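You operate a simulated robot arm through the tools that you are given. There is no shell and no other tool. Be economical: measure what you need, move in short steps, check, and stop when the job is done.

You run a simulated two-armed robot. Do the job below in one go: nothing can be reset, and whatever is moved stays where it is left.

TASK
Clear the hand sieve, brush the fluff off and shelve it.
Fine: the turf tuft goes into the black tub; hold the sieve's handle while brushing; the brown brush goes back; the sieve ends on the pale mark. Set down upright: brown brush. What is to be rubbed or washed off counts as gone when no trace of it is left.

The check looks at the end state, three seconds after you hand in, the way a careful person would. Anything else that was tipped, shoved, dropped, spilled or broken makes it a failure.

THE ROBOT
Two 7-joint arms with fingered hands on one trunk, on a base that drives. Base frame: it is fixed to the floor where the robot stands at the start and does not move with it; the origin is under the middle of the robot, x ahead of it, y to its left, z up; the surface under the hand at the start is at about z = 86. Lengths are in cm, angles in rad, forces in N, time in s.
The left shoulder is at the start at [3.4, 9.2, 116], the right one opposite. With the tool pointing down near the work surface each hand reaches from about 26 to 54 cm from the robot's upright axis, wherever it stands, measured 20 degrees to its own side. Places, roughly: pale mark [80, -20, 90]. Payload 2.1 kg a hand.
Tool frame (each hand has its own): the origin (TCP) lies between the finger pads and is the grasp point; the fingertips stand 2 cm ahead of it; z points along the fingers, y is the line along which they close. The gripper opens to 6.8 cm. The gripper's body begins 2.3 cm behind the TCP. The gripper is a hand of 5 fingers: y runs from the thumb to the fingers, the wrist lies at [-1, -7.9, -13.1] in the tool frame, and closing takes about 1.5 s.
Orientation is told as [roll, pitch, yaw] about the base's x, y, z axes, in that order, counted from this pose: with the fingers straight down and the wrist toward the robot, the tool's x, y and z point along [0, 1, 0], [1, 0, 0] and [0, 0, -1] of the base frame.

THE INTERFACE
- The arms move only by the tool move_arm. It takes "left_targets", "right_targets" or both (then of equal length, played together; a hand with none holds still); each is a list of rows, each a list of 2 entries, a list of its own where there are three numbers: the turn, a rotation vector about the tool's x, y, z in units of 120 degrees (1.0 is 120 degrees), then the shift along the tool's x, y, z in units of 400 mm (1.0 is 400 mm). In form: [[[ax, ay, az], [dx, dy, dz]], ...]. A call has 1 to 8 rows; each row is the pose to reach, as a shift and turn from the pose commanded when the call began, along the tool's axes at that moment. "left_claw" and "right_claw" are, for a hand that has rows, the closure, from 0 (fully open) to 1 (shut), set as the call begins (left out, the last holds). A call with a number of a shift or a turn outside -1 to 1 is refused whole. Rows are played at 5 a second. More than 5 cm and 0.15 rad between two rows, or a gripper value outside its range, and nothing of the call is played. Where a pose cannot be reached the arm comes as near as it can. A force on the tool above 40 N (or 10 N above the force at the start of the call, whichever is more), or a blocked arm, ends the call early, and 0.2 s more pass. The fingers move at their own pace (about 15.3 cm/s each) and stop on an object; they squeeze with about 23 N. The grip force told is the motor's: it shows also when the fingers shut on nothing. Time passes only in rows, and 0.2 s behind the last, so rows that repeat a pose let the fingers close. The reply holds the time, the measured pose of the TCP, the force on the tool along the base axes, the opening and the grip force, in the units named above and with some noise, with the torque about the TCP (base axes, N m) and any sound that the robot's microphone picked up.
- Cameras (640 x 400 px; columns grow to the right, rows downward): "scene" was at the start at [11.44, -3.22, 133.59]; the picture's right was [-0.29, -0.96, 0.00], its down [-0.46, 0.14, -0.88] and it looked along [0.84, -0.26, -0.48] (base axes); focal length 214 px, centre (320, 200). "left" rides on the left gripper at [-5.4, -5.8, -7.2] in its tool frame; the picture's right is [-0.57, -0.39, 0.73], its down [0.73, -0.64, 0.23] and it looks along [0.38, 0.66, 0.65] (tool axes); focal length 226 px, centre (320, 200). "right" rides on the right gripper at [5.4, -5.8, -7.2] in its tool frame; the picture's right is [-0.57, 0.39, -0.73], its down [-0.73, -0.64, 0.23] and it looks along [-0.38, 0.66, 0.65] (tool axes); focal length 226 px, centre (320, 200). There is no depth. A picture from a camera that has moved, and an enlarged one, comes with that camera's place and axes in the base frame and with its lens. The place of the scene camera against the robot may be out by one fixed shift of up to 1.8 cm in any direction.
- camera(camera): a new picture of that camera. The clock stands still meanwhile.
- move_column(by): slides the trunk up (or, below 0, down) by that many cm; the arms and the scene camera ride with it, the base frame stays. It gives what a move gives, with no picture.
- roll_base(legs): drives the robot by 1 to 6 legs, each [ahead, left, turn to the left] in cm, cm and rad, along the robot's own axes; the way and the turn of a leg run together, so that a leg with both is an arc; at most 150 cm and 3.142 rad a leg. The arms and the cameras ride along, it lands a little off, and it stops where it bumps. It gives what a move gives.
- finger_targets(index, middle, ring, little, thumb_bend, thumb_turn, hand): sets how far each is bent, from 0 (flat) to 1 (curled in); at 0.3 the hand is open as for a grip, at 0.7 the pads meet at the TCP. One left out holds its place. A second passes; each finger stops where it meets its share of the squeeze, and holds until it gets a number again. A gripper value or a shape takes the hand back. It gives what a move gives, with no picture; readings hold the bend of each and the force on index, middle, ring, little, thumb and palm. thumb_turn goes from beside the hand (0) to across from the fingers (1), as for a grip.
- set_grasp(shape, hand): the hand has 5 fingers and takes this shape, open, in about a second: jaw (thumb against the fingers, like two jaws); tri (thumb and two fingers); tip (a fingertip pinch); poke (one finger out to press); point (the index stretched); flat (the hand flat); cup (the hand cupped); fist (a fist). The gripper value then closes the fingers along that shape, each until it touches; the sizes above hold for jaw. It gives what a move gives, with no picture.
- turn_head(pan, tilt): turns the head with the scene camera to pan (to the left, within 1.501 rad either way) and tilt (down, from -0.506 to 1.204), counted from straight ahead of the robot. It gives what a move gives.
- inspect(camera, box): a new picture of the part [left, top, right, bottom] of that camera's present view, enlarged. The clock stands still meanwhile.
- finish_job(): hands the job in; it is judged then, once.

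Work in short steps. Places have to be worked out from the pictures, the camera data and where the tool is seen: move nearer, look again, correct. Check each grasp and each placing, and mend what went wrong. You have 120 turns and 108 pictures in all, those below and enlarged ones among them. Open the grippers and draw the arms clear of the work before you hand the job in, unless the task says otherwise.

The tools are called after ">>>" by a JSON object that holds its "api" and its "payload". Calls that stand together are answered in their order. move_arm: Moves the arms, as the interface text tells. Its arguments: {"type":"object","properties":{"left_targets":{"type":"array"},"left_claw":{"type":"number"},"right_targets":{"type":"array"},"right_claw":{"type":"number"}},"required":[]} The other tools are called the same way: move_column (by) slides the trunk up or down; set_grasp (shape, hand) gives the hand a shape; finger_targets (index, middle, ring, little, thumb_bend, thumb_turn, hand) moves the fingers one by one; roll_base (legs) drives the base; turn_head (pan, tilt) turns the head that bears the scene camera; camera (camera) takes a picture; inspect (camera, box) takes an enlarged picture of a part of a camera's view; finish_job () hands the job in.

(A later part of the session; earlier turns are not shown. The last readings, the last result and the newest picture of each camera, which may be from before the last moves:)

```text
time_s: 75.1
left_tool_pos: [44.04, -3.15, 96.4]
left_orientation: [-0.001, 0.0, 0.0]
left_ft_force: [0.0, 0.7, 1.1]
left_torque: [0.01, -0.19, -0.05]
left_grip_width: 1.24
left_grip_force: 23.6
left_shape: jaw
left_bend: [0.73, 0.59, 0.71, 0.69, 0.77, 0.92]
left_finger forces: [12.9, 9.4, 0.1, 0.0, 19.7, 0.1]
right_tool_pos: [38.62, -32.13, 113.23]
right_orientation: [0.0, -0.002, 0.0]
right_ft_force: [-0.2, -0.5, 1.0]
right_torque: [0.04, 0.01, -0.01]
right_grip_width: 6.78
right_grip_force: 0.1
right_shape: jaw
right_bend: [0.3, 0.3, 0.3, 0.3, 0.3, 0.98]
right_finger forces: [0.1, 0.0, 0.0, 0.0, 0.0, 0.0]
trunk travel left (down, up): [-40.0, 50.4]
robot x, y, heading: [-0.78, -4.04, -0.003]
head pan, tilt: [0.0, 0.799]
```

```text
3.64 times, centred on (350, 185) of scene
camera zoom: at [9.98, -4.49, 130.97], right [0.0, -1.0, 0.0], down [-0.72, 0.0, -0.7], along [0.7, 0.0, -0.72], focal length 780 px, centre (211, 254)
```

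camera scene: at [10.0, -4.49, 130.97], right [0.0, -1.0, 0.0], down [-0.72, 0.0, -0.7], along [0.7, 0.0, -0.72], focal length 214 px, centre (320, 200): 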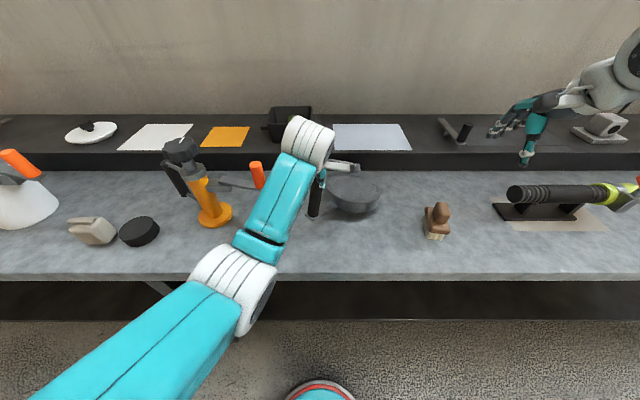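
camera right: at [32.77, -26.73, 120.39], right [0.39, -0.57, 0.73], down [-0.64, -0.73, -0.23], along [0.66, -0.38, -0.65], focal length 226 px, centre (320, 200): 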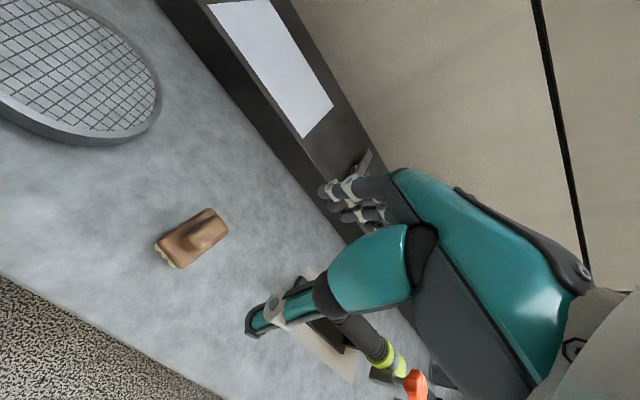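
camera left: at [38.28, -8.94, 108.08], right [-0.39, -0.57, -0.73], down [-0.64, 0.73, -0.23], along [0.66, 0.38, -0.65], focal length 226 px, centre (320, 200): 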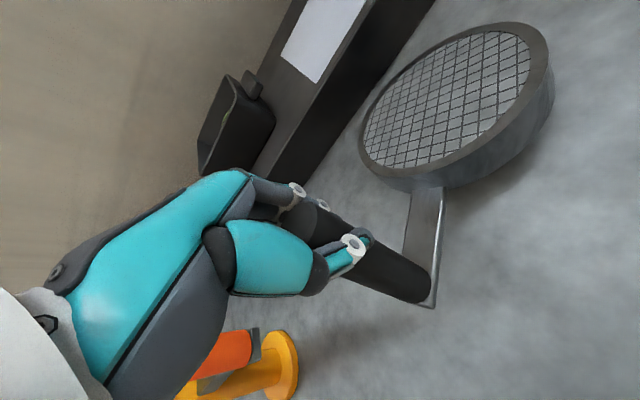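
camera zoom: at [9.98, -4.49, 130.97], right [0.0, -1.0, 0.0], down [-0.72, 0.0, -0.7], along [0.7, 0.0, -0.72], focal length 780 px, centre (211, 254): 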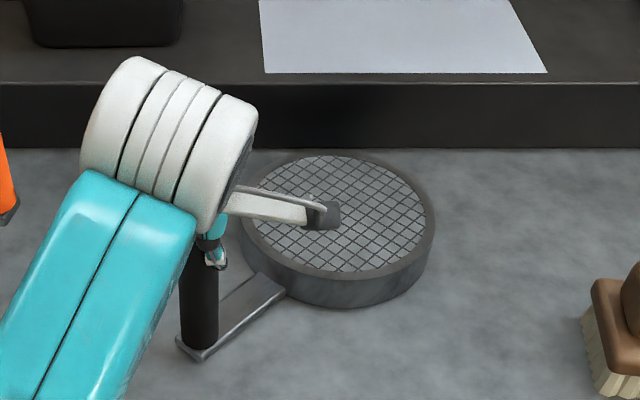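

The sieve is flat again, with its axis now about 50° from x. If I regrip with the hand yawed −0.75, the closing line runs along that axis, which resists drooping. It also suits a diagonal placing on the mark. Opening and rising.

>>> {"api": "move_arm", "payload": {"left_targets": [[[0, 0, 0], [0, 0, 0]], [[0, 0, 0], [0, 0, 0]], [[0, 0, 0], [0, 0, 0]], [[0, 0, 0], [0, 0, 0]], [[0, 0, 0], [0, 0, 0]], [[0, 0, 0], [0, 0, 0]]], "left_claw": 0}}

>>> {"api": "move_arm", "payload": {"left_targets": [[[0, 0, 0], [0, 0, -0.08]], [[0, 0, 0], [0, 0, -0.18]], [[0, 0, 0], [0, 0, -0.28]], [[0, 0, 0], [0, 0, -0.33]]]}}

>>> {"api": "roll_base", "payload": {"legs": [[6, 0, 0]]}}

>>> {"api": "move_arm", "payload": {"left_targets": [[[0, 0, 0.06], [0, -0.05, 0]], [[0, 0, 0.12], [0, -0.1, 0]], [[0, 0, 0.18], [0, -0.15, 0]], [[0, 0, 0.24], [0, -0.15, 0]], [[0, 0, 0.3], [0, -0.15, 0]], [[0, 0, 0.36], [0, -0.15, 0]], [[0, 0, 0.36], [0, -0.15, 0]]]}}

>>> {"api": "camera", "payload": {"camera": "left"}}

>>> {"api": "camera", "payload": {"camera": "scene"}}

```text
time_s: 76.5
left_tool_pos: [44.12, -3.27, 96.32]
left_orientation: [-0.001, 0.001, 0.0]
left_ft_force: [0.2, 0.2, -0.2]
left_torque: [0.02, -0.01, 0.0]
left_grip_width: 6.76
left_grip_force: 0.1
left_shape: jaw
left_bend: [0.3, 0.3, 0.3, 0.3, 0.3, 0.98]
left_finger forces: [0.0, 0.0, 0.1, 0.1, 0.1, 0.0]
right_tool_pos: [38.56, -32.19, 113.18]
right_orientation: [-0.001, -0.002, -0.001]
right_ft_force: [0.3, 0.1, 0.8]
right_torque: [0.01, 0.02, -0.01]
right_grip_width: 6.76
right_grip_force: 0.1
right_shape: jaw
right_bend: [0.3, 0.3, 0.3, 0.3, 0.3, 0.98]
right_finger forces: [0.0, 0.1, 0.0, 0.1, 0.0, 0.0]
trunk travel left (down, up): [-40.0, 50.4]
robot x, y, heading: [-0.76, -3.76, 0.003]
head pan, tilt: [0.0, 0.799]
```

```text
time_s: 77.5
left_tool_pos: [44.0, -3.1, 109.67]
left_orientation: [-0.001, 0.003, 0.0]
left_ft_force: [-0.9, 0.1, 0.2]
left_torque: [0.02, 0.01, 0.01]
left_grip_width: 6.76
left_grip_force: 0.1
left_shape: jaw
left_bend: [0.3, 0.3, 0.3, 0.3, 0.3, 0.98]
left_finger forces: [0.0, 0.0, 0.0, 0.0, 0.0, 0.0]
right_tool_pos: [38.56, -32.19, 113.19]
right_orientation: [0.001, -0.002, 0.001]
right_ft_force: [-0.5, -0.7, -0.5]
right_torque: [-0.01, -0.05, -0.01]
right_grip_width: 6.79
right_grip_force: 0.1
right_shape: jaw
right_bend: [0.3, 0.3, 0.3, 0.3, 0.3, 0.98]
right_finger forces: [0.0, 0.0, 0.1, 0.0, 0.0, 0.1]
trunk travel left (down, up): [-40.0, 50.4]
robot x, y, heading: [-0.85, -3.64, -0.001]
head pan, tilt: [0.0, 0.799]
```

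```text
time_s: 78.5
left_tool_pos: [50.12, -3.13, 109.57]
left_orientation: [0.002, 0.003, 0.001]
left_ft_force: [1.4, 0.0, 0.2]
left_torque: [-0.03, 0.02, 0.03]
left_grip_width: 6.77
left_grip_force: 0.1
left_shape: jaw
left_bend: [0.3, 0.3, 0.3, 0.3, 0.3, 0.98]
left_finger forces: [0.0, 0.1, 0.0, 0.0, 0.0, 0.0]
right_tool_pos: [44.63, -32.19, 113.14]
right_orientation: [0.0, 0.0, 0.001]
right_ft_force: [1.5, -0.4, -0.2]
right_torque: [0.02, 0.01, -0.01]
right_grip_width: 6.77
right_grip_force: 0.0
right_shape: jaw
right_bend: [0.3, 0.3, 0.3, 0.3, 0.3, 0.98]
right_finger forces: [0.0, 0.0, 0.1, 0.0, 0.1, 0.0]
trunk travel left (down, up): [-40.0, 50.4]
robot x, y, heading: [4.92, -4.1, 0.003]
head pan, tilt: [0.0, 0.799]
```

```text
time_s: 80.1
left_tool_pos: [44.16, -3.08, 109.83]
left_orientation: [0.0, 0.004, -0.754]
left_ft_force: [0.6, 0.1, 0.2]
left_torque: [-0.04, 0.01, -0.02]
left_grip_width: 6.78
left_grip_force: 0.0
left_shape: jaw
left_bend: [0.3, 0.3, 0.3, 0.3, 0.3, 0.98]
left_finger forces: [0.1, 0.0, 0.0, 0.0, 0.1, 0.0]
right_tool_pos: [44.69, -32.22, 113.21]
right_orientation: [0.0, -0.002, 0.002]
right_ft_force: [0.4, 0.1, 0.1]
right_torque: [0.0, 0.03, 0.0]
right_grip_width: 6.77
right_grip_force: 0.1
right_shape: jaw
right_bend: [0.3, 0.3, 0.3, 0.3, 0.3, 0.98]
right_finger forces: [0.0, 0.0, 0.0, 0.0, 0.2, 0.0]
trunk travel left (down, up): [-40.0, 50.4]
robot x, y, heading: [4.86, -3.87, 0.005]
head pan, tilt: [0.0, 0.799]
```

```text
26 pictures are left
camera left: at [36.12, -3.16, 116.91], right [-0.67, -0.15, -0.73], down [0.04, 0.97, -0.23], along [0.74, -0.18, -0.65], focal length 226 px, centre (320, 200)
```

left: 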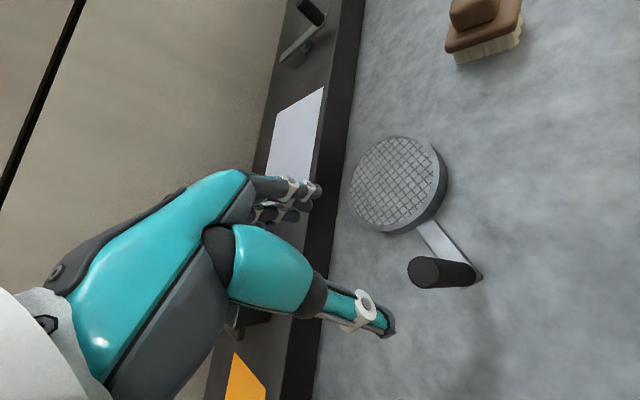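

```text
25 pictures are left
camera scene: at [15.98, -4.48, 130.96], right [0.0, -1.0, 0.0], down [-0.72, 0.0, -0.7], along [0.7, 0.0, -0.72], focal length 214 px, centre (320, 200)
```

scene: 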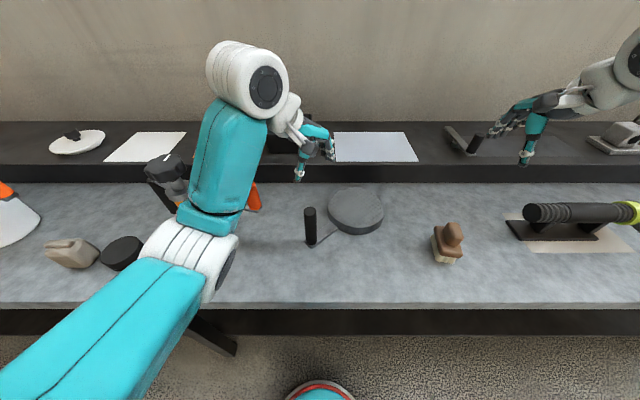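

The yaw is reached; the handle is at about [43.8,-2.15]. I'll shift over it, lower to just above its top, and check alignment.

>>> {"api": "move_arm", "payload": {"left_targets": [[[0, 0, 0], [0.011, -0.022, 0.06]], [[0, 0, 0], [0.011, -0.022, 0.13]], [[0, 0, 0], [0.011, -0.022, 0.2]], [[0, 0, 0], [0.011, -0.022, 0.2]]]}}

>>> {"api": "camera", "payload": {"camera": "left"}}

>>> {"api": "inspect", "payload": {"camera": "scene", "box": [260, 150, 400, 260]}}

```text
time_s: 81.1
left_tool_pos: [43.64, -2.1, 101.75]
left_orientation: [-0.001, 0.002, -0.753]
left_ft_force: [-0.4, -0.3, -0.1]
left_torque: [0.01, -0.02, 0.0]
left_grip_width: 6.78
left_grip_force: 0.0
left_shape: jaw
left_bend: [0.3, 0.3, 0.3, 0.3, 0.3, 0.98]
left_finger forces: [0.0, 0.0, 0.0, 0.0, 0.0, 0.1]
right_tool_pos: [44.54, -32.23, 113.2]
right_orientation: [0.0, -0.001, 0.003]
right_ft_force: [0.4, 0.4, -0.6]
right_torque: [0.01, 0.02, 0.0]
right_grip_width: 6.78
right_grip_force: 0.0
right_shape: jaw
right_bend: [0.3, 0.3, 0.3, 0.3, 0.3, 0.98]
right_finger forces: [0.0, 0.0, 0.1, 0.0, 0.1, 0.0]
trunk travel left (down, up): [-40.0, 50.4]
robot x, y, heading: [5.14, -3.63, 0.003]
head pan, tilt: [0.0, 0.799]
```

```text
24 pictures are left
camera left: at [35.68, -2.26, 109.04], right [-0.67, -0.15, -0.73], down [0.03, 0.97, -0.23], along [0.74, -0.18, -0.65], focal length 226 px, centre (320, 200)
```

left: 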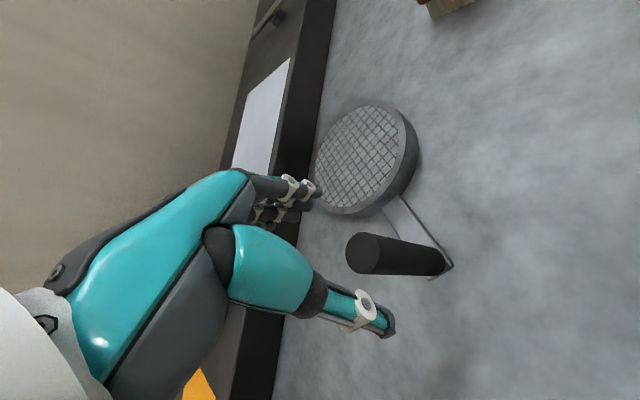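

```text
3.64 times, centred on (330, 205) of scene
camera zoom: at [15.98, -4.48, 130.97], right [0.0, -1.0, 0.0], down [-0.72, 0.0, -0.7], along [0.7, 0.0, -0.72], focal length 780 px, centre (284, 182)
```

zoom: 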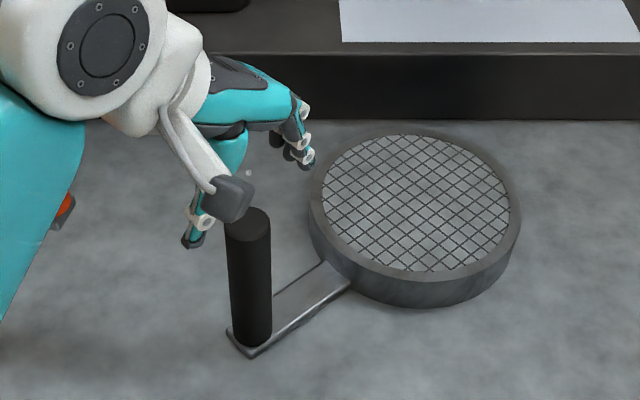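

Well centred. Lowering to z≈96.3 and closing.

>>> {"api": "move_arm", "payload": {"left_targets": [[[0, 0, 0], [0, 0, 0.05]], [[0, 0, 0], [0, 0, 0.1]], [[0, 0, 0], [0, 0, 0.137]], [[0, 0, 0], [0, 0, 0.137]]]}}

>>> {"api": "move_arm", "payload": {"left_targets": [[[0, 0, 0], [0, 0, 0]], [[0, 0, 0], [0, 0, 0]], [[0, 0, 0], [0, 0, 0]], [[0, 0, 0], [0, 0, 0]], [[0, 0, 0], [0, 0, 0]], [[0, 0, 0], [0, 0, 0]], [[0, 0, 0], [0, 0, 0]], [[0, 0, 0], [0, 0, 0]]], "left_claw": 1.0}}

>>> {"api": "camera", "payload": {"camera": "left"}}

```text
time_s: 82.1
left_tool_pos: [43.75, -2.08, 96.04]
left_orientation: [0.0, 0.001, -0.753]
left_ft_force: [0.4, -0.4, -0.8]
left_torque: [0.01, 0.01, -0.01]
left_grip_width: 6.76
left_grip_force: 0.1
left_shape: jaw
left_bend: [0.3, 0.3, 0.3, 0.3, 0.3, 0.98]
left_finger forces: [0.0, 0.0, 0.1, 0.0, 0.1, 0.0]
right_tool_pos: [44.68, -32.24, 113.26]
right_orientation: [0.0, -0.002, 0.003]
right_ft_force: [0.7, 0.9, 0.0]
right_torque: [0.01, -0.04, -0.03]
right_grip_width: 6.76
right_grip_force: 0.1
right_shape: jaw
right_bend: [0.3, 0.3, 0.3, 0.3, 0.3, 0.98]
right_finger forces: [0.0, 0.1, 0.0, 0.0, 0.0, 0.0]
trunk travel left (down, up): [-40.0, 50.4]
robot x, y, heading: [5.1, -3.77, -0.004]
head pan, tilt: [0.0, 0.799]
```

```text
time_s: 83.9
left_tool_pos: [43.81, -2.17, 96.19]
left_orientation: [-0.001, 0.001, -0.753]
left_ft_force: [0.1, 0.2, 0.6]
left_torque: [-0.04, -0.02, -0.06]
left_grip_width: 1.69
left_grip_force: 23.1
left_shape: jaw
left_bend: [0.74, 0.5, 0.58, 0.59, 0.75, 1.0]
left_finger forces: [9.6, 6.2, 4.2, 0.0, 18.6, 0.0]
right_tool_pos: [44.53, -32.27, 113.1]
right_orientation: [0.0, -0.002, 0.002]
right_ft_force: [-0.5, 0.5, -0.9]
right_torque: [0.01, 0.04, -0.01]
right_grip_width: 6.77
right_grip_force: 0.0
right_shape: jaw
right_bend: [0.3, 0.3, 0.3, 0.3, 0.3, 0.98]
right_finger forces: [0.0, 0.0, 0.1, 0.0, 0.0, 0.0]
trunk travel left (down, up): [-40.0, 50.4]
robot x, y, heading: [5.11, -4.15, 0.003]
head pan, tilt: [0.0, 0.799]
```

```text
22 pictures are left
camera left: at [35.87, -2.18, 103.41], right [-0.67, -0.15, -0.73], down [0.03, 0.97, -0.23], along [0.74, -0.18, -0.65], focal length 226 px, centre (320, 200)
```

left: 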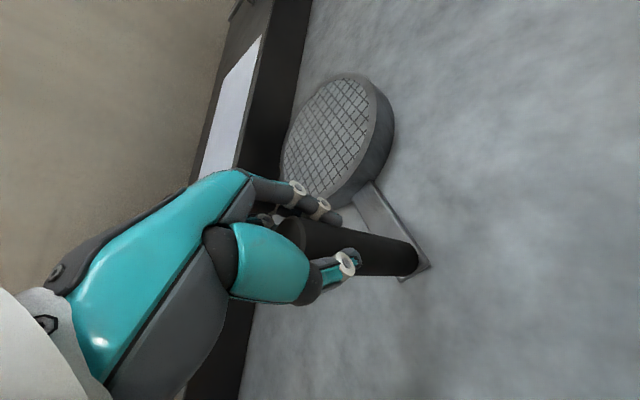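

Gripped with three fingers. I'll lift slowly, 4.8 cm, and check for droop.

>>> {"api": "move_arm", "payload": {"left_targets": [[[0, 0, 0], [0, 0, -0.015]], [[0, 0, 0], [0, 0, -0.03]], [[0, 0, 0], [0, 0, -0.045]], [[0, 0, 0], [0, 0, -0.06]], [[0, 0, 0], [0, 0, -0.075]], [[0, 0, 0], [0, 0, -0.09]], [[0, 0, 0], [0, 0, -0.105]], [[0, 0, 0], [0, 0, -0.12]]]}}

>>> {"api": "inspect", "payload": {"camera": "scene", "box": [260, 140, 420, 265]}}

```text
time_s: 85.7
left_tool_pos: [43.74, -2.2, 100.99]
left_orientation: [0.001, 0.002, -0.756]
left_ft_force: [0.2, -0.7, -2.3]
left_torque: [0.16, 0.17, -0.01]
left_grip_width: 1.69
left_grip_force: 23.3
left_shape: jaw
left_bend: [0.73, 0.5, 0.56, 0.59, 0.79, 1.0]
left_finger forces: [10.7, 7.6, 5.3, 0.1, 20.1, 0.1]
right_tool_pos: [44.65, -32.16, 113.19]
right_orientation: [0.001, -0.002, 0.0]
right_ft_force: [0.8, 0.5, -0.8]
right_torque: [0.01, 0.02, 0.01]
right_grip_width: 6.78
right_grip_force: 0.1
right_shape: jaw
right_bend: [0.3, 0.3, 0.3, 0.3, 0.3, 0.98]
right_finger forces: [0.1, 0.0, 0.0, 0.0, 0.0, 0.0]
trunk travel left (down, up): [-40.0, 50.4]
robot x, y, heading: [5.06, -4.07, 0.002]
head pan, tilt: [0.0, 0.799]
```

```text
3.20 times, centred on (340, 202) of scene
camera zoom: at [16.0, -4.48, 130.96], right [0.0, -1.0, 0.0], down [-0.72, 0.0, -0.7], along [0.7, 0.0, -0.72], focal length 686 px, centre (256, 192)
```

zoom: 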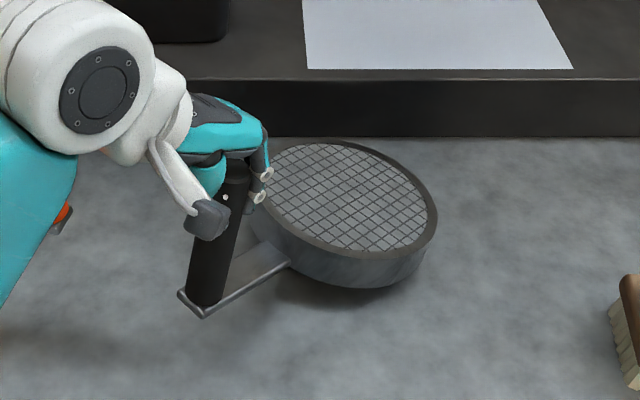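

The handle still leans a bit but holds. I'll lift further slowly to z≈109 and compare.

>>> {"api": "move_arm", "payload": {"left_targets": [[[0, 0, 0], [0, 0, -0.02]], [[0, 0, 0], [0, 0, -0.045]], [[0, 0, 0], [0, 0, -0.07]], [[0, 0, 0], [0, 0, -0.1]], [[0, 0, 0], [0, 0, -0.13]], [[0, 0, 0], [0, 0, -0.16]], [[0, 0, 0], [0, 0, -0.19]], [[0, 0, 0], [0, 0, -0.2]]]}}

>>> {"api": "camera", "payload": {"camera": "scene"}}

>>> {"api": "camera", "payload": {"camera": "left"}}

```text
time_s: 87.5
left_tool_pos: [43.67, -2.13, 108.83]
left_orientation: [-0.001, 0.0, -0.753]
left_ft_force: [0.2, 0.6, -1.3]
left_torque: [0.17, 0.2, 0.01]
left_grip_width: 1.67
left_grip_force: 22.8
left_shape: jaw
left_bend: [0.73, 0.5, 0.56, 0.59, 0.79, 1.0]
left_finger forces: [11.5, 7.7, 5.3, 0.0, 20.3, 0.0]
right_tool_pos: [44.69, -32.19, 113.11]
right_orientation: [0.0, 0.0, 0.003]
right_ft_force: [0.4, -0.2, 0.2]
right_torque: [0.04, -0.01, 0.01]
right_grip_width: 6.78
right_grip_force: 0.0
right_shape: jaw
right_bend: [0.3, 0.3, 0.3, 0.3, 0.3, 0.98]
right_finger forces: [0.1, 0.1, 0.0, 0.0, 0.0, 0.1]
trunk travel left (down, up): [-40.0, 50.4]
robot x, y, heading: [5.22, -3.92, 0.001]
head pan, tilt: [0.0, 0.799]
```

```text
20 pictures are left
camera scene: at [16.0, -4.48, 130.96], right [0.0, -1.0, 0.0], down [-0.72, 0.0, -0.7], along [0.7, 0.0, -0.72], focal length 214 px, centre (320, 200)
```

scene: 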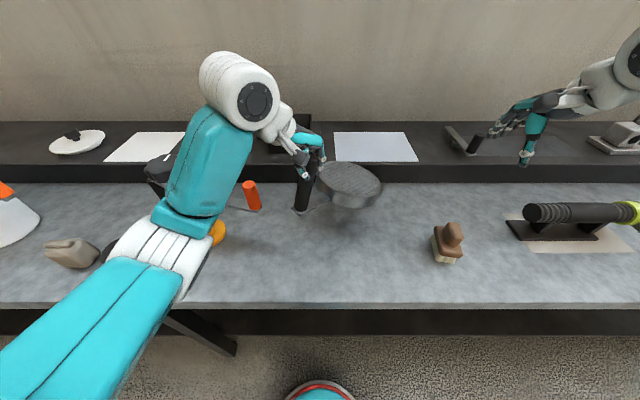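

```text
19 pictures are left
camera left: at [35.76, -2.23, 116.03], right [-0.67, -0.15, -0.73], down [0.03, 0.97, -0.23], along [0.74, -0.18, -0.65], focal length 226 px, centre (320, 200)
```

left: 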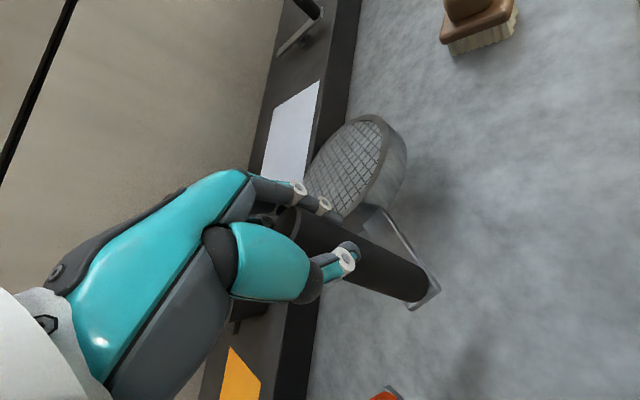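

The finger bends haven't changed, so the hold is stable at a slight tilt. I'll raise 2 cm more, then drive: forward a bit, right 11 cm (past the brush and tub), then forward.

>>> {"api": "move_arm", "payload": {"left_targets": [[[0, 0, 0], [0, 0, -0.02]], [[0, 0, 0], [0, 0, -0.04]], [[0, 0, 0], [0, 0, -0.055]]]}}

>>> {"api": "roll_base", "payload": {"legs": [[8, 0, 0], [0, -11, 0]]}}

>>> {"api": "camera", "payload": {"camera": "scene"}}

```text
time_s: 88.3
left_tool_pos: [43.67, -2.26, 111.17]
left_orientation: [-0.003, 0.002, -0.755]
left_ft_force: [0.4, -0.7, -1.4]
left_torque: [0.15, 0.24, 0.0]
left_grip_width: 1.64
left_grip_force: 23.1
left_shape: jaw
left_bend: [0.73, 0.5, 0.56, 0.59, 0.79, 1.0]
left_finger forces: [11.5, 7.6, 5.4, 0.1, 20.3, 0.0]
right_tool_pos: [44.54, -32.1, 113.15]
right_orientation: [0.0, -0.001, 0.001]
right_ft_force: [-0.2, -0.1, 0.0]
right_torque: [-0.01, -0.05, -0.02]
right_grip_width: 6.75
right_grip_force: 0.1
right_shape: jaw
right_bend: [0.3, 0.3, 0.3, 0.3, 0.3, 0.98]
right_finger forces: [0.1, 0.0, 0.0, 0.2, 0.0, 0.0]
trunk travel left (down, up): [-40.0, 50.4]
robot x, y, heading: [5.04, -3.98, -0.005]
head pan, tilt: [0.0, 0.799]
```

```text
time_s: 90.1
left_tool_pos: [51.6, -13.12, 111.26]
left_orientation: [0.0, 0.001, -0.753]
left_ft_force: [0.0, 0.1, -2.1]
left_torque: [0.03, 0.26, -0.05]
left_grip_width: 1.54
left_grip_force: 23.4
left_shape: jaw
left_bend: [0.73, 0.53, 0.72, 0.59, 0.79, 0.94]
left_finger forces: [13.3, 7.0, 3.1, 0.0, 17.0, 0.0]
right_tool_pos: [52.62, -43.13, 113.2]
right_orientation: [0.0, -0.002, 0.004]
right_ft_force: [0.6, 0.0, -0.2]
right_torque: [-0.04, 0.01, -0.04]
right_grip_width: 6.78
right_grip_force: 0.0
right_shape: jaw
right_bend: [0.3, 0.3, 0.3, 0.3, 0.3, 0.98]
right_finger forces: [0.0, 0.0, 0.0, 0.0, 0.1, 0.1]
trunk travel left (down, up): [-40.0, 50.4]
robot x, y, heading: [13.39, -14.96, -0.0]
head pan, tilt: [0.0, 0.799]
```

```text
18 pictures are left
camera scene: at [23.97, -15.44, 130.96], right [0.0, -1.0, 0.0], down [-0.72, 0.0, -0.7], along [0.7, 0.0, -0.72], focal length 214 px, centre (320, 200)
```

scene: 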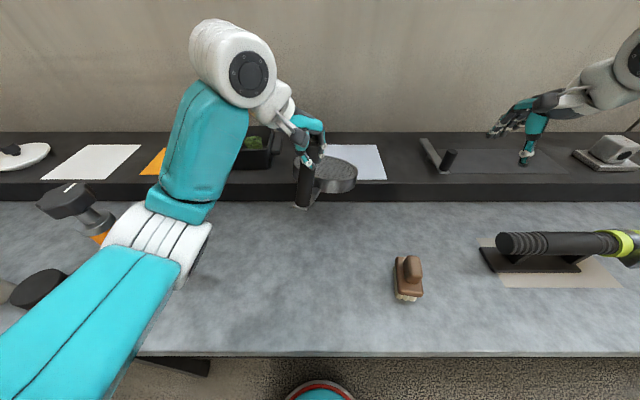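

The sieve swung a little in the grip. I'll look at it before going on.

>>> {"api": "camera", "payload": {"camera": "left"}}

>>> {"api": "inspect", "payload": {"camera": "scene", "box": [230, 90, 410, 230]}}

```text
17 pictures are left
camera left: at [43.66, -13.23, 118.36], right [-0.67, -0.15, -0.73], down [0.03, 0.97, -0.23], along [0.74, -0.18, -0.65], focal length 226 px, centre (320, 200)
```

left: 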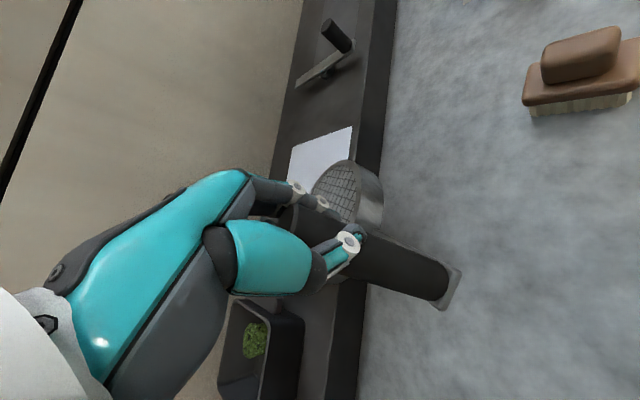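

```text
2.86 times, centred on (320, 160) of scene
camera zoom: at [23.97, -15.44, 130.96], right [0.0, -1.0, 0.0], down [-0.72, 0.0, -0.7], along [0.7, 0.0, -0.72], focal length 613 px, centre (320, 314)
```

zoom: 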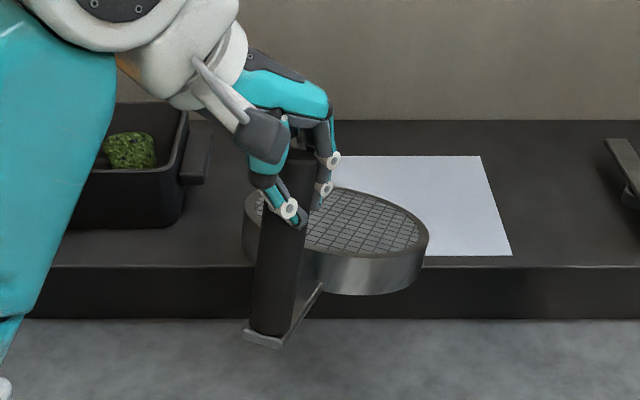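

Axis about 20° from x, tilt about 11°, and clear of the shelf. I'll drive straight ahead to x≈23, then use slow arm moves only.

>>> {"api": "roll_base", "payload": {"legs": [[9.6, 0, 0]]}}

>>> {"api": "camera", "payload": {"camera": "scene"}}

```text
time_s: 91.3
left_tool_pos: [61.48, -13.16, 111.18]
left_orientation: [-0.001, 0.0, -0.754]
left_ft_force: [0.6, 0.2, -1.9]
left_torque: [0.07, 0.23, 0.02]
left_grip_width: 1.49
left_grip_force: 23.4
left_shape: jaw
left_bend: [0.73, 0.53, 0.72, 0.59, 0.79, 0.94]
left_finger forces: [13.3, 7.0, 3.4, 0.1, 17.1, 0.0]
right_tool_pos: [62.46, -43.05, 113.19]
right_orientation: [-0.001, 0.001, 0.002]
right_ft_force: [-0.6, 0.0, 0.2]
right_torque: [0.02, -0.03, -0.01]
right_grip_width: 6.74
right_grip_force: 0.0
right_shape: jaw
right_bend: [0.3, 0.3, 0.3, 0.3, 0.3, 0.98]
right_finger forces: [0.0, 0.0, 0.1, 0.0, 0.1, 0.0]
trunk travel left (down, up): [-40.0, 50.4]
robot x, y, heading: [22.9, -15.05, -0.001]
head pan, tilt: [0.0, 0.799]
```

```text
15 pictures are left
camera scene: at [33.84, -15.4, 130.96], right [0.0, -1.0, 0.0], down [-0.72, 0.0, -0.7], along [0.7, 0.0, -0.72], focal length 214 px, centre (320, 200)
```

scene: 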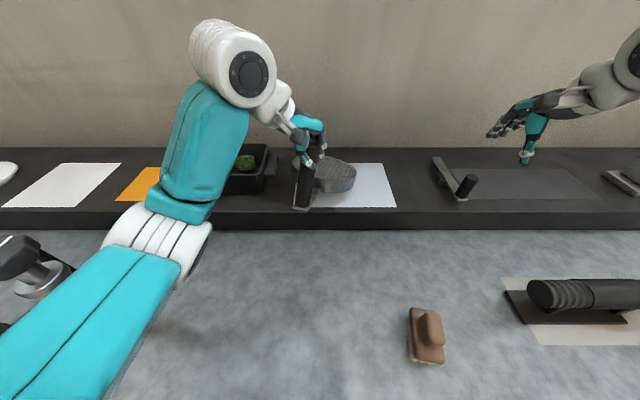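

Clear of everything. I'll extend the arm slowly by [+9,−5] to bring the head over the mark.

>>> {"api": "move_arm", "payload": {"left_targets": [[[0, 0, 0], [0.004, 0.018, 0]], [[0, 0, 0], [0.011, 0.046, 0]], [[0, 0, 0], [0.02, 0.08, 0]], [[0, 0, 0], [0.03, 0.12, 0]], [[0, 0, 0], [0.04, 0.16, 0]], [[0, 0, 0], [0.05, 0.2, 0]], [[0, 0, 0], [0.058, 0.235, 0]], [[0, 0, 0], [0.0625, 0.25, 0]]]}}

>>> {"api": "inspect", "payload": {"camera": "scene", "box": [250, 100, 430, 230]}}

```text
time_s: 93.1
left_tool_pos: [70.47, -18.15, 111.12]
left_orientation: [-0.001, 0.004, -0.755]
left_ft_force: [-1.8, 0.9, 1.0]
left_torque: [-0.01, -0.11, 0.03]
left_grip_width: 1.36
left_grip_force: 22.6
left_shape: jaw
left_bend: [0.74, 0.55, 0.72, 0.59, 0.86, 0.95]
left_finger forces: [7.9, 4.0, 4.1, 0.0, 14.5, 0.0]
right_tool_pos: [62.26, -43.13, 113.18]
right_orientation: [-0.001, 0.0, 0.002]
right_ft_force: [0.0, -0.4, 0.7]
right_torque: [-0.02, 0.01, 0.03]
right_grip_width: 6.8
right_grip_force: 0.1
right_shape: jaw
right_bend: [0.3, 0.3, 0.3, 0.3, 0.3, 0.98]
right_finger forces: [0.0, 0.1, 0.1, 0.0, 0.1, 0.0]
trunk travel left (down, up): [-40.0, 50.4]
robot x, y, heading: [22.57, -14.64, 0.001]
head pan, tilt: [0.0, 0.799]
```

```text
3.08 times, centred on (340, 165) of scene
camera zoom: at [33.74, -15.4, 130.97], right [0.0, -1.0, 0.0], down [-0.72, 0.0, -0.7], along [0.7, 0.0, -0.72], focal length 660 px, centre (258, 308)
```

zoom: 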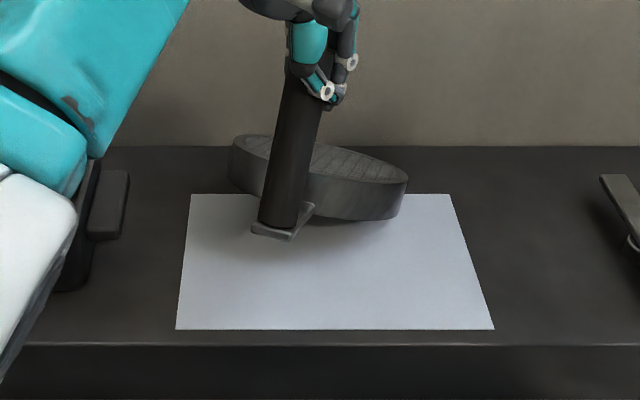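

The head has drooped further and its far edge touches the shelf near x≈87. I'll lower slowly while drawing back about 2.5 cm so it flattens in place.

>>> {"api": "move_arm", "payload": {"left_targets": [[[0, 0, 0], [-0.004, -0.007, 0.034]], [[0, 0, 0], [-0.008, -0.014, 0.068]], [[0, 0, 0], [-0.013, -0.02, 0.1]], [[0, 0, 0], [-0.017, -0.027, 0.135]], [[0, 0, 0], [-0.021, -0.034, 0.17]], [[0, 0, 0], [-0.025, -0.04, 0.2]]]}}

>>> {"api": "inspect", "payload": {"camera": "scene", "box": [250, 100, 430, 230]}}

```text
time_s: 94.5
left_tool_pos: [68.6, -17.93, 103.26]
left_orientation: [-0.001, 0.002, -0.752]
left_ft_force: [0.8, -0.5, 0.4]
left_torque: [-0.02, -0.03, 0.01]
left_grip_width: 1.11
left_grip_force: 23.1
left_shape: jaw
left_bend: [0.76, 0.75, 0.72, 0.59, 0.85, 0.96]
left_finger forces: [0.1, 0.0, 0.1, 0.0, 0.1, 0.0]
right_tool_pos: [62.43, -43.09, 113.25]
right_orientation: [0.001, -0.002, 0.002]
right_ft_force: [0.1, -0.2, 0.2]
right_torque: [0.0, -0.01, -0.01]
right_grip_width: 6.76
right_grip_force: 0.1
right_shape: jaw
right_bend: [0.3, 0.3, 0.3, 0.3, 0.3, 0.98]
right_finger forces: [0.1, 0.0, 0.0, 0.0, 0.0, 0.0]
trunk travel left (down, up): [-40.0, 50.4]
robot x, y, heading: [22.72, -14.69, -0.001]
head pan, tilt: [0.0, 0.799]
```

```text
3.08 times, centred on (340, 165) of scene
camera zoom: at [33.78, -15.41, 130.96], right [0.0, -1.0, 0.0], down [-0.72, 0.0, -0.7], along [0.7, 0.0, -0.72], focal length 660 px, centre (258, 308)
```

zoom: 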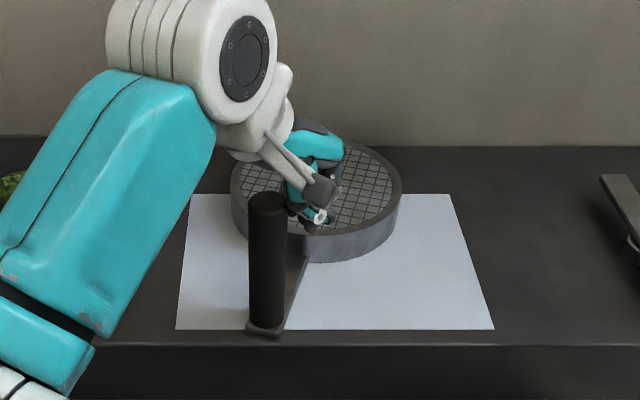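

The handle slipped free, but the sieve lies flat on the shelf: head at about [84.3,-20.8], handle at [69.2,-16]. It overhangs the mark's back by about 3 cm. I'll raise the hand, open it and look.

>>> {"api": "move_arm", "payload": {"left_targets": [[[0, 0, 0], [0, 0, -0.05]], [[0, 0, 0], [0, 0, -0.13]], [[0, 0, 0], [0, 0, -0.21]]]}}

>>> {"api": "move_arm", "payload": {"left_targets": [[[0, 0, 0], [0.04, -0.03, 0]], [[0, 0, 0], [0.04, -0.03, 0]], [[0, 0, 0], [0.04, -0.03, 0]], [[0, 0, 0], [0.04, -0.03, 0]], [[0, 0, 0], [0.04, -0.03, 0]]], "left_claw": 0}}

>>> {"api": "camera", "payload": {"camera": "left"}}

>>> {"api": "inspect", "payload": {"camera": "scene", "box": [230, 90, 430, 230]}}

```text
time_s: 95.3
left_tool_pos: [68.79, -18.17, 111.51]
left_orientation: [-0.002, 0.003, -0.752]
left_ft_force: [0.2, -0.9, -0.4]
left_torque: [0.01, 0.02, 0.0]
left_grip_width: 1.14
left_grip_force: 22.8
left_shape: jaw
left_bend: [0.76, 0.75, 0.72, 0.59, 0.85, 0.96]
left_finger forces: [0.1, 0.1, 0.1, 0.0, 0.0, 0.0]
right_tool_pos: [62.39, -43.1, 113.29]
right_orientation: [0.0, -0.003, 0.002]
right_ft_force: [0.2, -0.6, 0.6]
right_torque: [0.01, -0.01, -0.03]
right_grip_width: 6.76
right_grip_force: 0.0
right_shape: jaw
right_bend: [0.3, 0.3, 0.3, 0.3, 0.3, 0.98]
right_finger forces: [0.0, 0.0, 0.0, 0.0, 0.0, 0.1]
trunk travel left (down, up): [-40.0, 50.4]
robot x, y, heading: [23.19, -14.85, -0.001]
head pan, tilt: [0.0, 0.799]
```

```text
time_s: 96.5
left_tool_pos: [68.84, -16.21, 111.45]
left_orientation: [0.0, 0.001, -0.755]
left_ft_force: [-0.4, -0.4, -0.5]
left_torque: [0.01, 0.02, 0.01]
left_grip_width: 6.75
left_grip_force: 0.1
left_shape: jaw
left_bend: [0.3, 0.3, 0.3, 0.3, 0.3, 0.98]
left_finger forces: [0.1, 0.1, 0.0, 0.0, 0.0, 0.1]
right_tool_pos: [62.56, -42.96, 113.09]
right_orientation: [0.001, -0.002, 0.003]
right_ft_force: [-0.2, 0.0, -0.5]
right_torque: [0.03, 0.03, 0.02]
right_grip_width: 6.8
right_grip_force: 0.1
right_shape: jaw
right_bend: [0.3, 0.3, 0.3, 0.3, 0.3, 0.98]
right_finger forces: [0.0, 0.0, 0.0, 0.0, 0.0, 0.0]
trunk travel left (down, up): [-40.0, 50.4]
robot x, y, heading: [22.75, -14.84, -0.001]
head pan, tilt: [0.0, 0.799]
```

```text
12 pictures are left
camera left: at [60.93, -16.29, 118.61], right [-0.67, -0.15, -0.73], down [0.03, 0.97, -0.23], along [0.74, -0.18, -0.65], focal length 226 px, centre (320, 200)
```

left: 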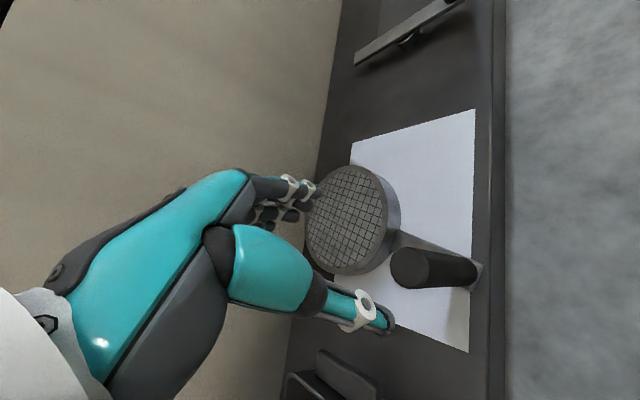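

```text
2.86 times, centred on (330, 160) of scene
camera zoom: at [33.78, -15.4, 130.96], right [0.0, -1.0, 0.0], down [-0.72, 0.0, -0.7], along [0.7, 0.0, -0.72], focal length 613 px, centre (291, 314)
```

zoom: 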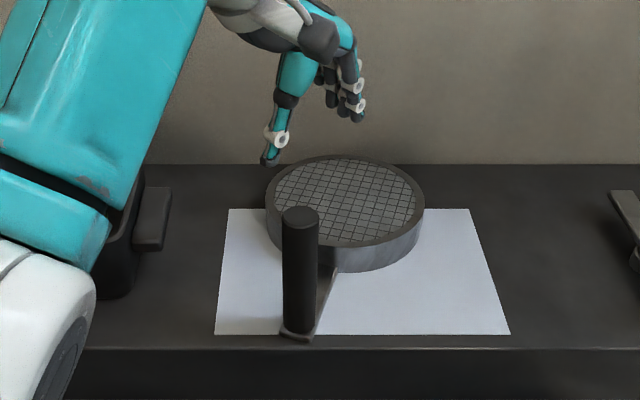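

The mark spans x 68–87, y −8 to −34.5; the handle is at [68.7,-15.4]. I'll regrip the handle and drag the sieve round so it lies diagonally inside the mark.

>>> {"api": "move_arm", "payload": {"left_targets": [[[0, 0, 0], [0.0145, -0.014, 0.06]], [[0, 0, 0], [0.0145, -0.014, 0.14]], [[0, 0, 0], [0.0145, -0.014, 0.21]], [[0, 0, 0], [0.0145, -0.014, 0.26]], [[0, 0, 0], [0.0145, -0.014, 0.28]], [[0, 0, 0], [0.0145, -0.014, 0.28]]]}}

>>> {"api": "camera", "payload": {"camera": "left"}}

```text
time_s: 97.9
left_tool_pos: [68.73, -14.92, 100.61]
left_orientation: [0.003, -0.005, -0.752]
left_ft_force: [1.2, 4.7, 34.5]
left_torque: [-0.38, 0.06, -0.03]
left_grip_width: 6.79
left_grip_force: 0.0
left_shape: jaw
left_bend: [0.3, 0.3, 0.3, 0.3, 0.3, 0.98]
left_finger forces: [0.1, 0.1, 0.0, 0.0, 7.6, 24.2]
right_tool_pos: [62.3, -42.83, 113.37]
right_orientation: [-0.002, -0.003, 0.002]
right_ft_force: [0.7, 0.0, -0.7]
right_torque: [-0.01, 0.0, 0.01]
right_grip_width: 6.79
right_grip_force: 0.0
right_shape: jaw
right_bend: [0.3, 0.3, 0.3, 0.3, 0.3, 0.98]
right_finger forces: [0.0, 0.1, 0.0, 0.0, 0.0, 0.0]
trunk travel left (down, up): [-40.0, 50.4]
robot x, y, heading: [22.82, -14.7, 0.0]
head pan, tilt: [0.0, 0.799]
```

```text
10 pictures are left
camera left: at [60.71, -15.06, 107.78], right [-0.67, -0.15, -0.73], down [0.04, 0.97, -0.23], along [0.75, -0.18, -0.64], focal length 226 px, centre (320, 200)
```

left: 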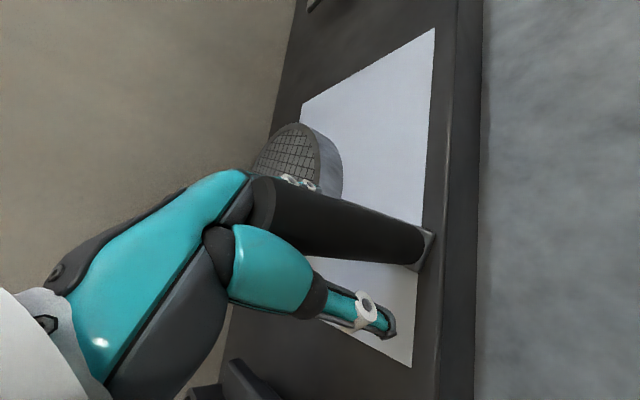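

The palm is touching the handle's top and the hand is about 1 cm too far left. I'll rise 0.6 cm, shift to y≈-15.8, then close.

>>> {"api": "move_arm", "payload": {"left_targets": [[[0, 0, 0], [0, 0, -0.015]], [[0, 0, 0], [-0.0165, 0.0155, -0.015]], [[0, 0, 0], [-0.0165, 0.0155, -0.015]]]}}

>>> {"api": "move_arm", "payload": {"left_targets": [[[0, 0, 0], [0, 0, 0]], [[0, 0, 0], [0, 0, 0]], [[0, 0, 0], [0, 0, 0]], [[0, 0, 0], [0, 0, 0]], [[0, 0, 0], [0, 0, 0]], [[0, 0, 0], [0, 0, 0]], [[0, 0, 0], [0, 0, 0]], [[0, 0, 0], [0, 0, 0]]], "left_claw": 1.0}}

```text
time_s: 98.7
left_tool_pos: [68.88, -15.9, 100.98]
left_orientation: [-0.001, 0.005, -0.755]
left_ft_force: [-1.4, 0.3, 0.4]
left_torque: [-0.03, -0.07, -0.02]
left_grip_width: 6.79
left_grip_force: 0.1
left_shape: jaw
left_bend: [0.3, 0.3, 0.3, 0.3, 0.3, 0.98]
left_finger forces: [0.0, 0.0, 0.1, 0.0, 1.1, 0.6]
right_tool_pos: [62.37, -43.2, 113.21]
right_orientation: [0.0, -0.001, 0.003]
right_ft_force: [-0.7, -0.6, -0.2]
right_torque: [-0.04, -0.01, -0.04]
right_grip_width: 6.78
right_grip_force: 0.0
right_shape: jaw
right_bend: [0.3, 0.3, 0.3, 0.3, 0.3, 0.98]
right_finger forces: [0.1, 0.0, 0.1, 0.0, 0.1, 0.0]
trunk travel left (down, up): [-40.0, 50.4]
robot x, y, heading: [22.61, -15.0, 0.001]
head pan, tilt: [0.0, 0.799]
```

```text
time_s: 100.5
left_tool_pos: [68.92, -15.88, 100.86]
left_orientation: [0.001, 0.002, -0.754]
left_ft_force: [-0.1, 0.8, 0.8]
left_torque: [-0.01, -0.01, -0.01]
left_grip_width: 0.14
left_grip_force: 22.1
left_shape: jaw
left_bend: [0.7, 0.7, 0.7, 0.7, 0.86, 1.0]
left_finger forces: [0.0, 0.1, 0.1, 0.0, 0.1, 0.0]
right_tool_pos: [62.4, -43.09, 113.24]
right_orientation: [-0.002, -0.001, 0.003]
right_ft_force: [1.1, -0.1, 0.6]
right_torque: [0.04, 0.01, 0.04]
right_grip_width: 6.76
right_grip_force: 0.0
right_shape: jaw
right_bend: [0.3, 0.3, 0.3, 0.3, 0.3, 0.98]
right_finger forces: [0.0, 0.0, 0.0, 0.1, 0.1, 0.0]
trunk travel left (down, up): [-40.0, 50.4]
robot x, y, heading: [22.72, -15.03, 0.0]
head pan, tilt: [0.0, 0.799]
```

It closed on nothing, so the handle was beside the fingers again. A picture to see where it is now.

>>> {"api": "camera", "payload": {"camera": "left"}}

>>> {"api": "inspect", "payload": {"camera": "scene", "box": [230, 90, 430, 230]}}

```text
9 pictures are left
camera left: at [60.91, -16.0, 108.18], right [-0.67, -0.15, -0.73], down [0.03, 0.97, -0.23], along [0.74, -0.18, -0.65], focal length 226 px, centre (320, 200)
```

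left: 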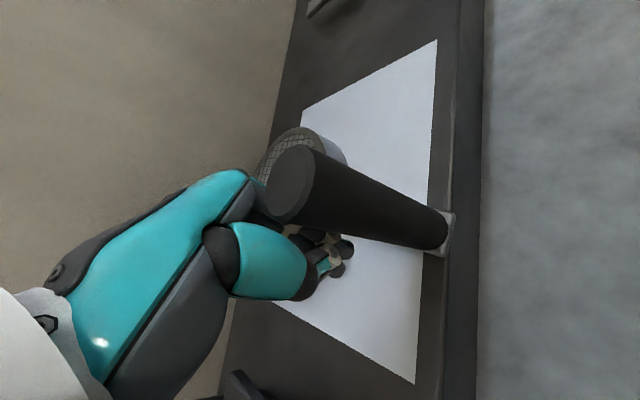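

```text
2.86 times, centred on (330, 160) of scene
camera zoom: at [33.78, -15.4, 130.96], right [0.0, -1.0, 0.0], down [-0.72, 0.0, -0.7], along [0.7, 0.0, -0.72], focal length 613 px, centre (291, 314)
```

zoom: 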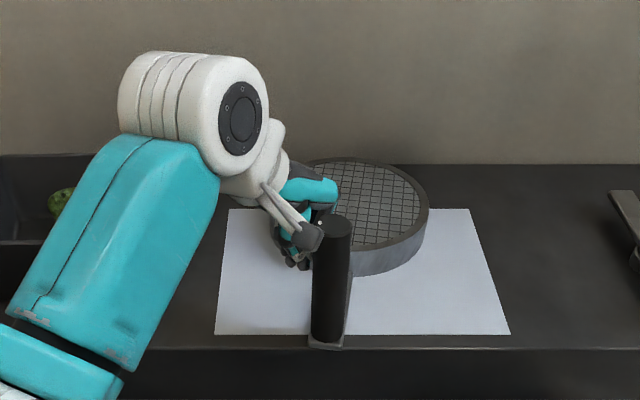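

The handle got nudged to about [68.2,-18.2]. I'll raise the hand, open, recentre above it and verify before lowering.

>>> {"api": "move_arm", "payload": {"left_targets": [[[0, 0, 0], [0, 0, -0.08]], [[0, 0, 0], [0, 0, -0.15]]]}}

>>> {"api": "move_arm", "payload": {"left_targets": [[[0, 0, 0], [-0.052, 0.0285, 0]], [[0, 0, 0], [-0.052, 0.0285, 0]], [[0, 0, 0], [-0.052, 0.0285, 0]], [[0, 0, 0], [-0.052, 0.0285, 0]], [[0, 0, 0], [-0.052, 0.0285, 0]]], "left_claw": 0}}

>>> {"api": "camera", "payload": {"camera": "left"}}

```text
time_s: 101.1
left_tool_pos: [68.75, -15.93, 107.17]
left_orientation: [-0.002, 0.002, -0.755]
left_ft_force: [0.5, 0.0, 0.2]
left_torque: [0.0, 0.01, -0.02]
left_grip_width: 0.15
left_grip_force: 22.9
left_shape: jaw
left_bend: [0.7, 0.7, 0.7, 0.7, 0.86, 1.0]
left_finger forces: [0.0, 0.1, 0.0, 0.0, 0.0, 0.0]
right_tool_pos: [62.35, -43.17, 113.13]
right_orientation: [0.002, -0.001, 0.002]
right_ft_force: [-0.4, 0.8, 0.3]
right_torque: [0.0, 0.01, 0.0]
right_grip_width: 6.77
right_grip_force: 0.2
right_shape: jaw
right_bend: [0.3, 0.3, 0.3, 0.3, 0.3, 0.98]
right_finger forces: [0.1, 0.1, 0.1, 0.0, 0.0, 0.1]
trunk travel left (down, up): [-40.0, 50.4]
robot x, y, heading: [23.08, -15.23, -0.004]
head pan, tilt: [0.0, 0.799]
```

```text
time_s: 102.3
left_tool_pos: [68.33, -18.24, 107.03]
left_orientation: [0.0, 0.002, -0.753]
left_ft_force: [-0.3, 0.7, -0.3]
left_torque: [-0.01, 0.01, 0.0]
left_grip_width: 6.79
left_grip_force: 0.0
left_shape: jaw
left_bend: [0.3, 0.3, 0.3, 0.3, 0.3, 0.98]
left_finger forces: [0.0, 0.1, 0.0, 0.0, 0.1, 0.0]
right_tool_pos: [62.39, -43.06, 113.2]
right_orientation: [0.0, -0.002, 0.001]
right_ft_force: [0.3, 0.5, -0.2]
right_torque: [0.0, 0.0, 0.01]
right_grip_width: 6.75
right_grip_force: 0.1
right_shape: jaw
right_bend: [0.3, 0.3, 0.3, 0.3, 0.3, 0.98]
right_finger forces: [0.0, 0.0, 0.1, 0.0, 0.0, 0.0]
trunk travel left (down, up): [-40.0, 50.4]
robot x, y, heading: [22.91, -14.73, -0.005]
head pan, tilt: [0.0, 0.799]
```

```text
7 pictures are left
camera left: at [60.21, -18.34, 114.22], right [-0.67, -0.15, -0.73], down [0.03, 0.97, -0.23], along [0.74, -0.18, -0.65], focal length 226 px, centre (320, 200)
```

left: 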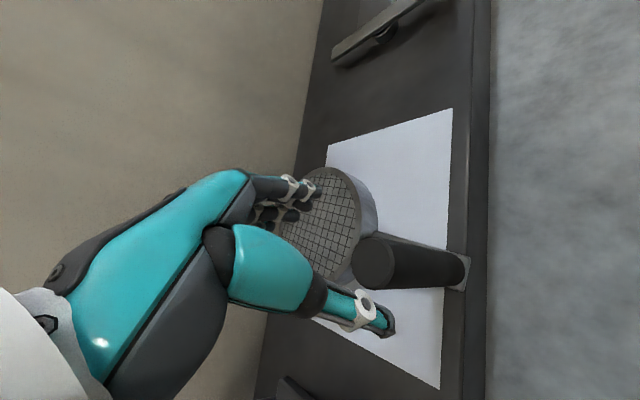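

The handle centre is at about [67.5,-17.7]. I'll shift, lower to z≈100.7 and close.

>>> {"api": "move_arm", "payload": {"left_targets": [[[0, 0, 0], [-0.005, -0.025, 0]], [[0, 0, 0], [-0.005, -0.025, 0.06]], [[0, 0, 0], [-0.005, -0.025, 0.12]], [[0, 0, 0], [-0.005, -0.025, 0.157]], [[0, 0, 0], [-0.005, -0.025, 0.157]]]}}

>>> {"api": "move_arm", "payload": {"left_targets": [[[0, 0, 0], [0, 0, 0]], [[0, 0, 0], [0, 0, 0]], [[0, 0, 0], [0, 0, 0]], [[0, 0, 0], [0, 0, 0]], [[0, 0, 0], [0, 0, 0]], [[0, 0, 0], [0, 0, 0]], [[0, 0, 0], [0, 0, 0]], [[0, 0, 0], [0, 0, 0]]], "left_claw": 1.0}}

```text
time_s: 103.5
left_tool_pos: [67.3, -17.74, 100.84]
left_orientation: [0.0, -0.002, -0.752]
left_ft_force: [-1.7, 0.5, 13.7]
left_torque: [-0.06, -0.05, 0.0]
left_grip_width: 6.78
left_grip_force: 0.1
left_shape: jaw
left_bend: [0.3, 0.3, 0.3, 0.3, 0.3, 0.97]
left_finger forces: [0.1, 0.0, 0.1, 0.1, 4.6, 7.7]
right_tool_pos: [62.29, -42.96, 113.25]
right_orientation: [0.0, -0.003, 0.002]
right_ft_force: [-0.1, 0.3, -0.5]
right_torque: [-0.02, 0.0, 0.01]
right_grip_width: 6.8
right_grip_force: 0.0
right_shape: jaw
right_bend: [0.3, 0.3, 0.3, 0.3, 0.3, 0.98]
right_finger forces: [0.0, 0.1, 0.1, 0.0, 0.0, 0.0]
trunk travel left (down, up): [-40.0, 50.4]
robot x, y, heading: [22.8, -14.77, 0.0]
head pan, tilt: [0.0, 0.799]
```

```text
time_s: 105.3
left_tool_pos: [67.18, -17.66, 100.75]
left_orientation: [-0.001, 0.0, -0.752]
left_ft_force: [0.2, -0.2, 19.4]
left_torque: [-0.31, -0.77, -0.06]
left_grip_width: 0.75
left_grip_force: 22.6
left_shape: jaw
left_bend: [0.7, 0.7, 0.7, 0.7, 0.73, 1.0]
left_finger forces: [15.6, 12.8, 0.0, 0.1, 32.7, 1.2]
right_tool_pos: [62.36, -43.11, 113.27]
right_orientation: [0.0, -0.003, 0.004]
right_ft_force: [-0.7, -0.4, 0.0]
right_torque: [0.02, 0.02, -0.03]
right_grip_width: 6.78
right_grip_force: 0.0
right_shape: jaw
right_bend: [0.3, 0.3, 0.3, 0.3, 0.3, 0.98]
right_finger forces: [0.0, 0.0, 0.1, 0.1, 0.0, 0.0]
trunk travel left (down, up): [-40.0, 50.4]
robot x, y, heading: [22.66, -14.74, 0.002]
head pan, tilt: [0.0, 0.799]
```

Gripped now, but pressing down 19 N. I'll ease up 0.35 cm and look.

>>> {"api": "move_arm", "payload": {"left_targets": [[[0, 0, 0], [0, 0, -0.006]], [[0, 0, 0], [0, 0, -0.009]]]}}

>>> {"api": "inspect", "payload": {"camera": "scene", "box": [230, 90, 430, 230]}}

```text
time_s: 105.9
left_tool_pos: [67.27, -17.7, 101.02]
left_orientation: [-0.003, 0.004, -0.753]
left_ft_force: [2.0, 0.5, 2.0]
left_torque: [-0.29, -0.7, -0.03]
left_grip_width: 0.74
left_grip_force: 22.8
left_shape: jaw
left_bend: [0.7, 0.7, 0.7, 0.7, 0.73, 1.0]
left_finger forces: [14.8, 11.5, 0.0, 0.0, 28.2, 0.1]
right_tool_pos: [62.44, -43.12, 113.23]
right_orientation: [-0.002, -0.002, 0.001]
right_ft_force: [0.4, 0.3, -0.5]
right_torque: [0.01, 0.02, 0.01]
right_grip_width: 6.78
right_grip_force: 0.1
right_shape: jaw
right_bend: [0.3, 0.3, 0.3, 0.3, 0.3, 0.98]
right_finger forces: [0.0, 0.0, 0.1, 0.1, 0.0, 0.0]
trunk travel left (down, up): [-40.0, 50.4]
robot x, y, heading: [22.71, -15.02, -0.001]
head pan, tilt: [0.0, 0.799]
```

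```text
2.86 times, centred on (330, 160) of scene
camera zoom: at [33.77, -15.41, 130.95], right [0.0, -1.0, 0.0], down [-0.72, 0.0, -0.7], along [0.7, 0.0, -0.72], focal length 613 px, centre (291, 314)
```

zoom: 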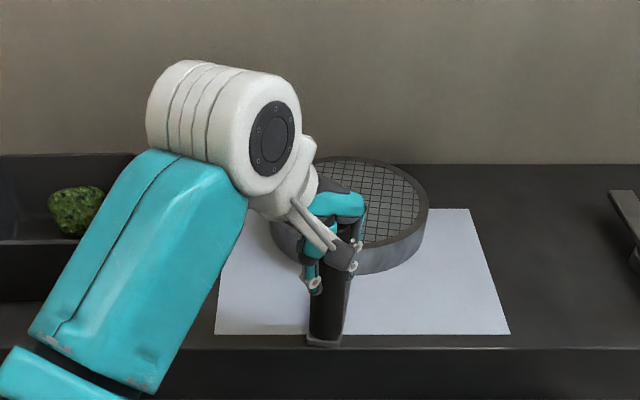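

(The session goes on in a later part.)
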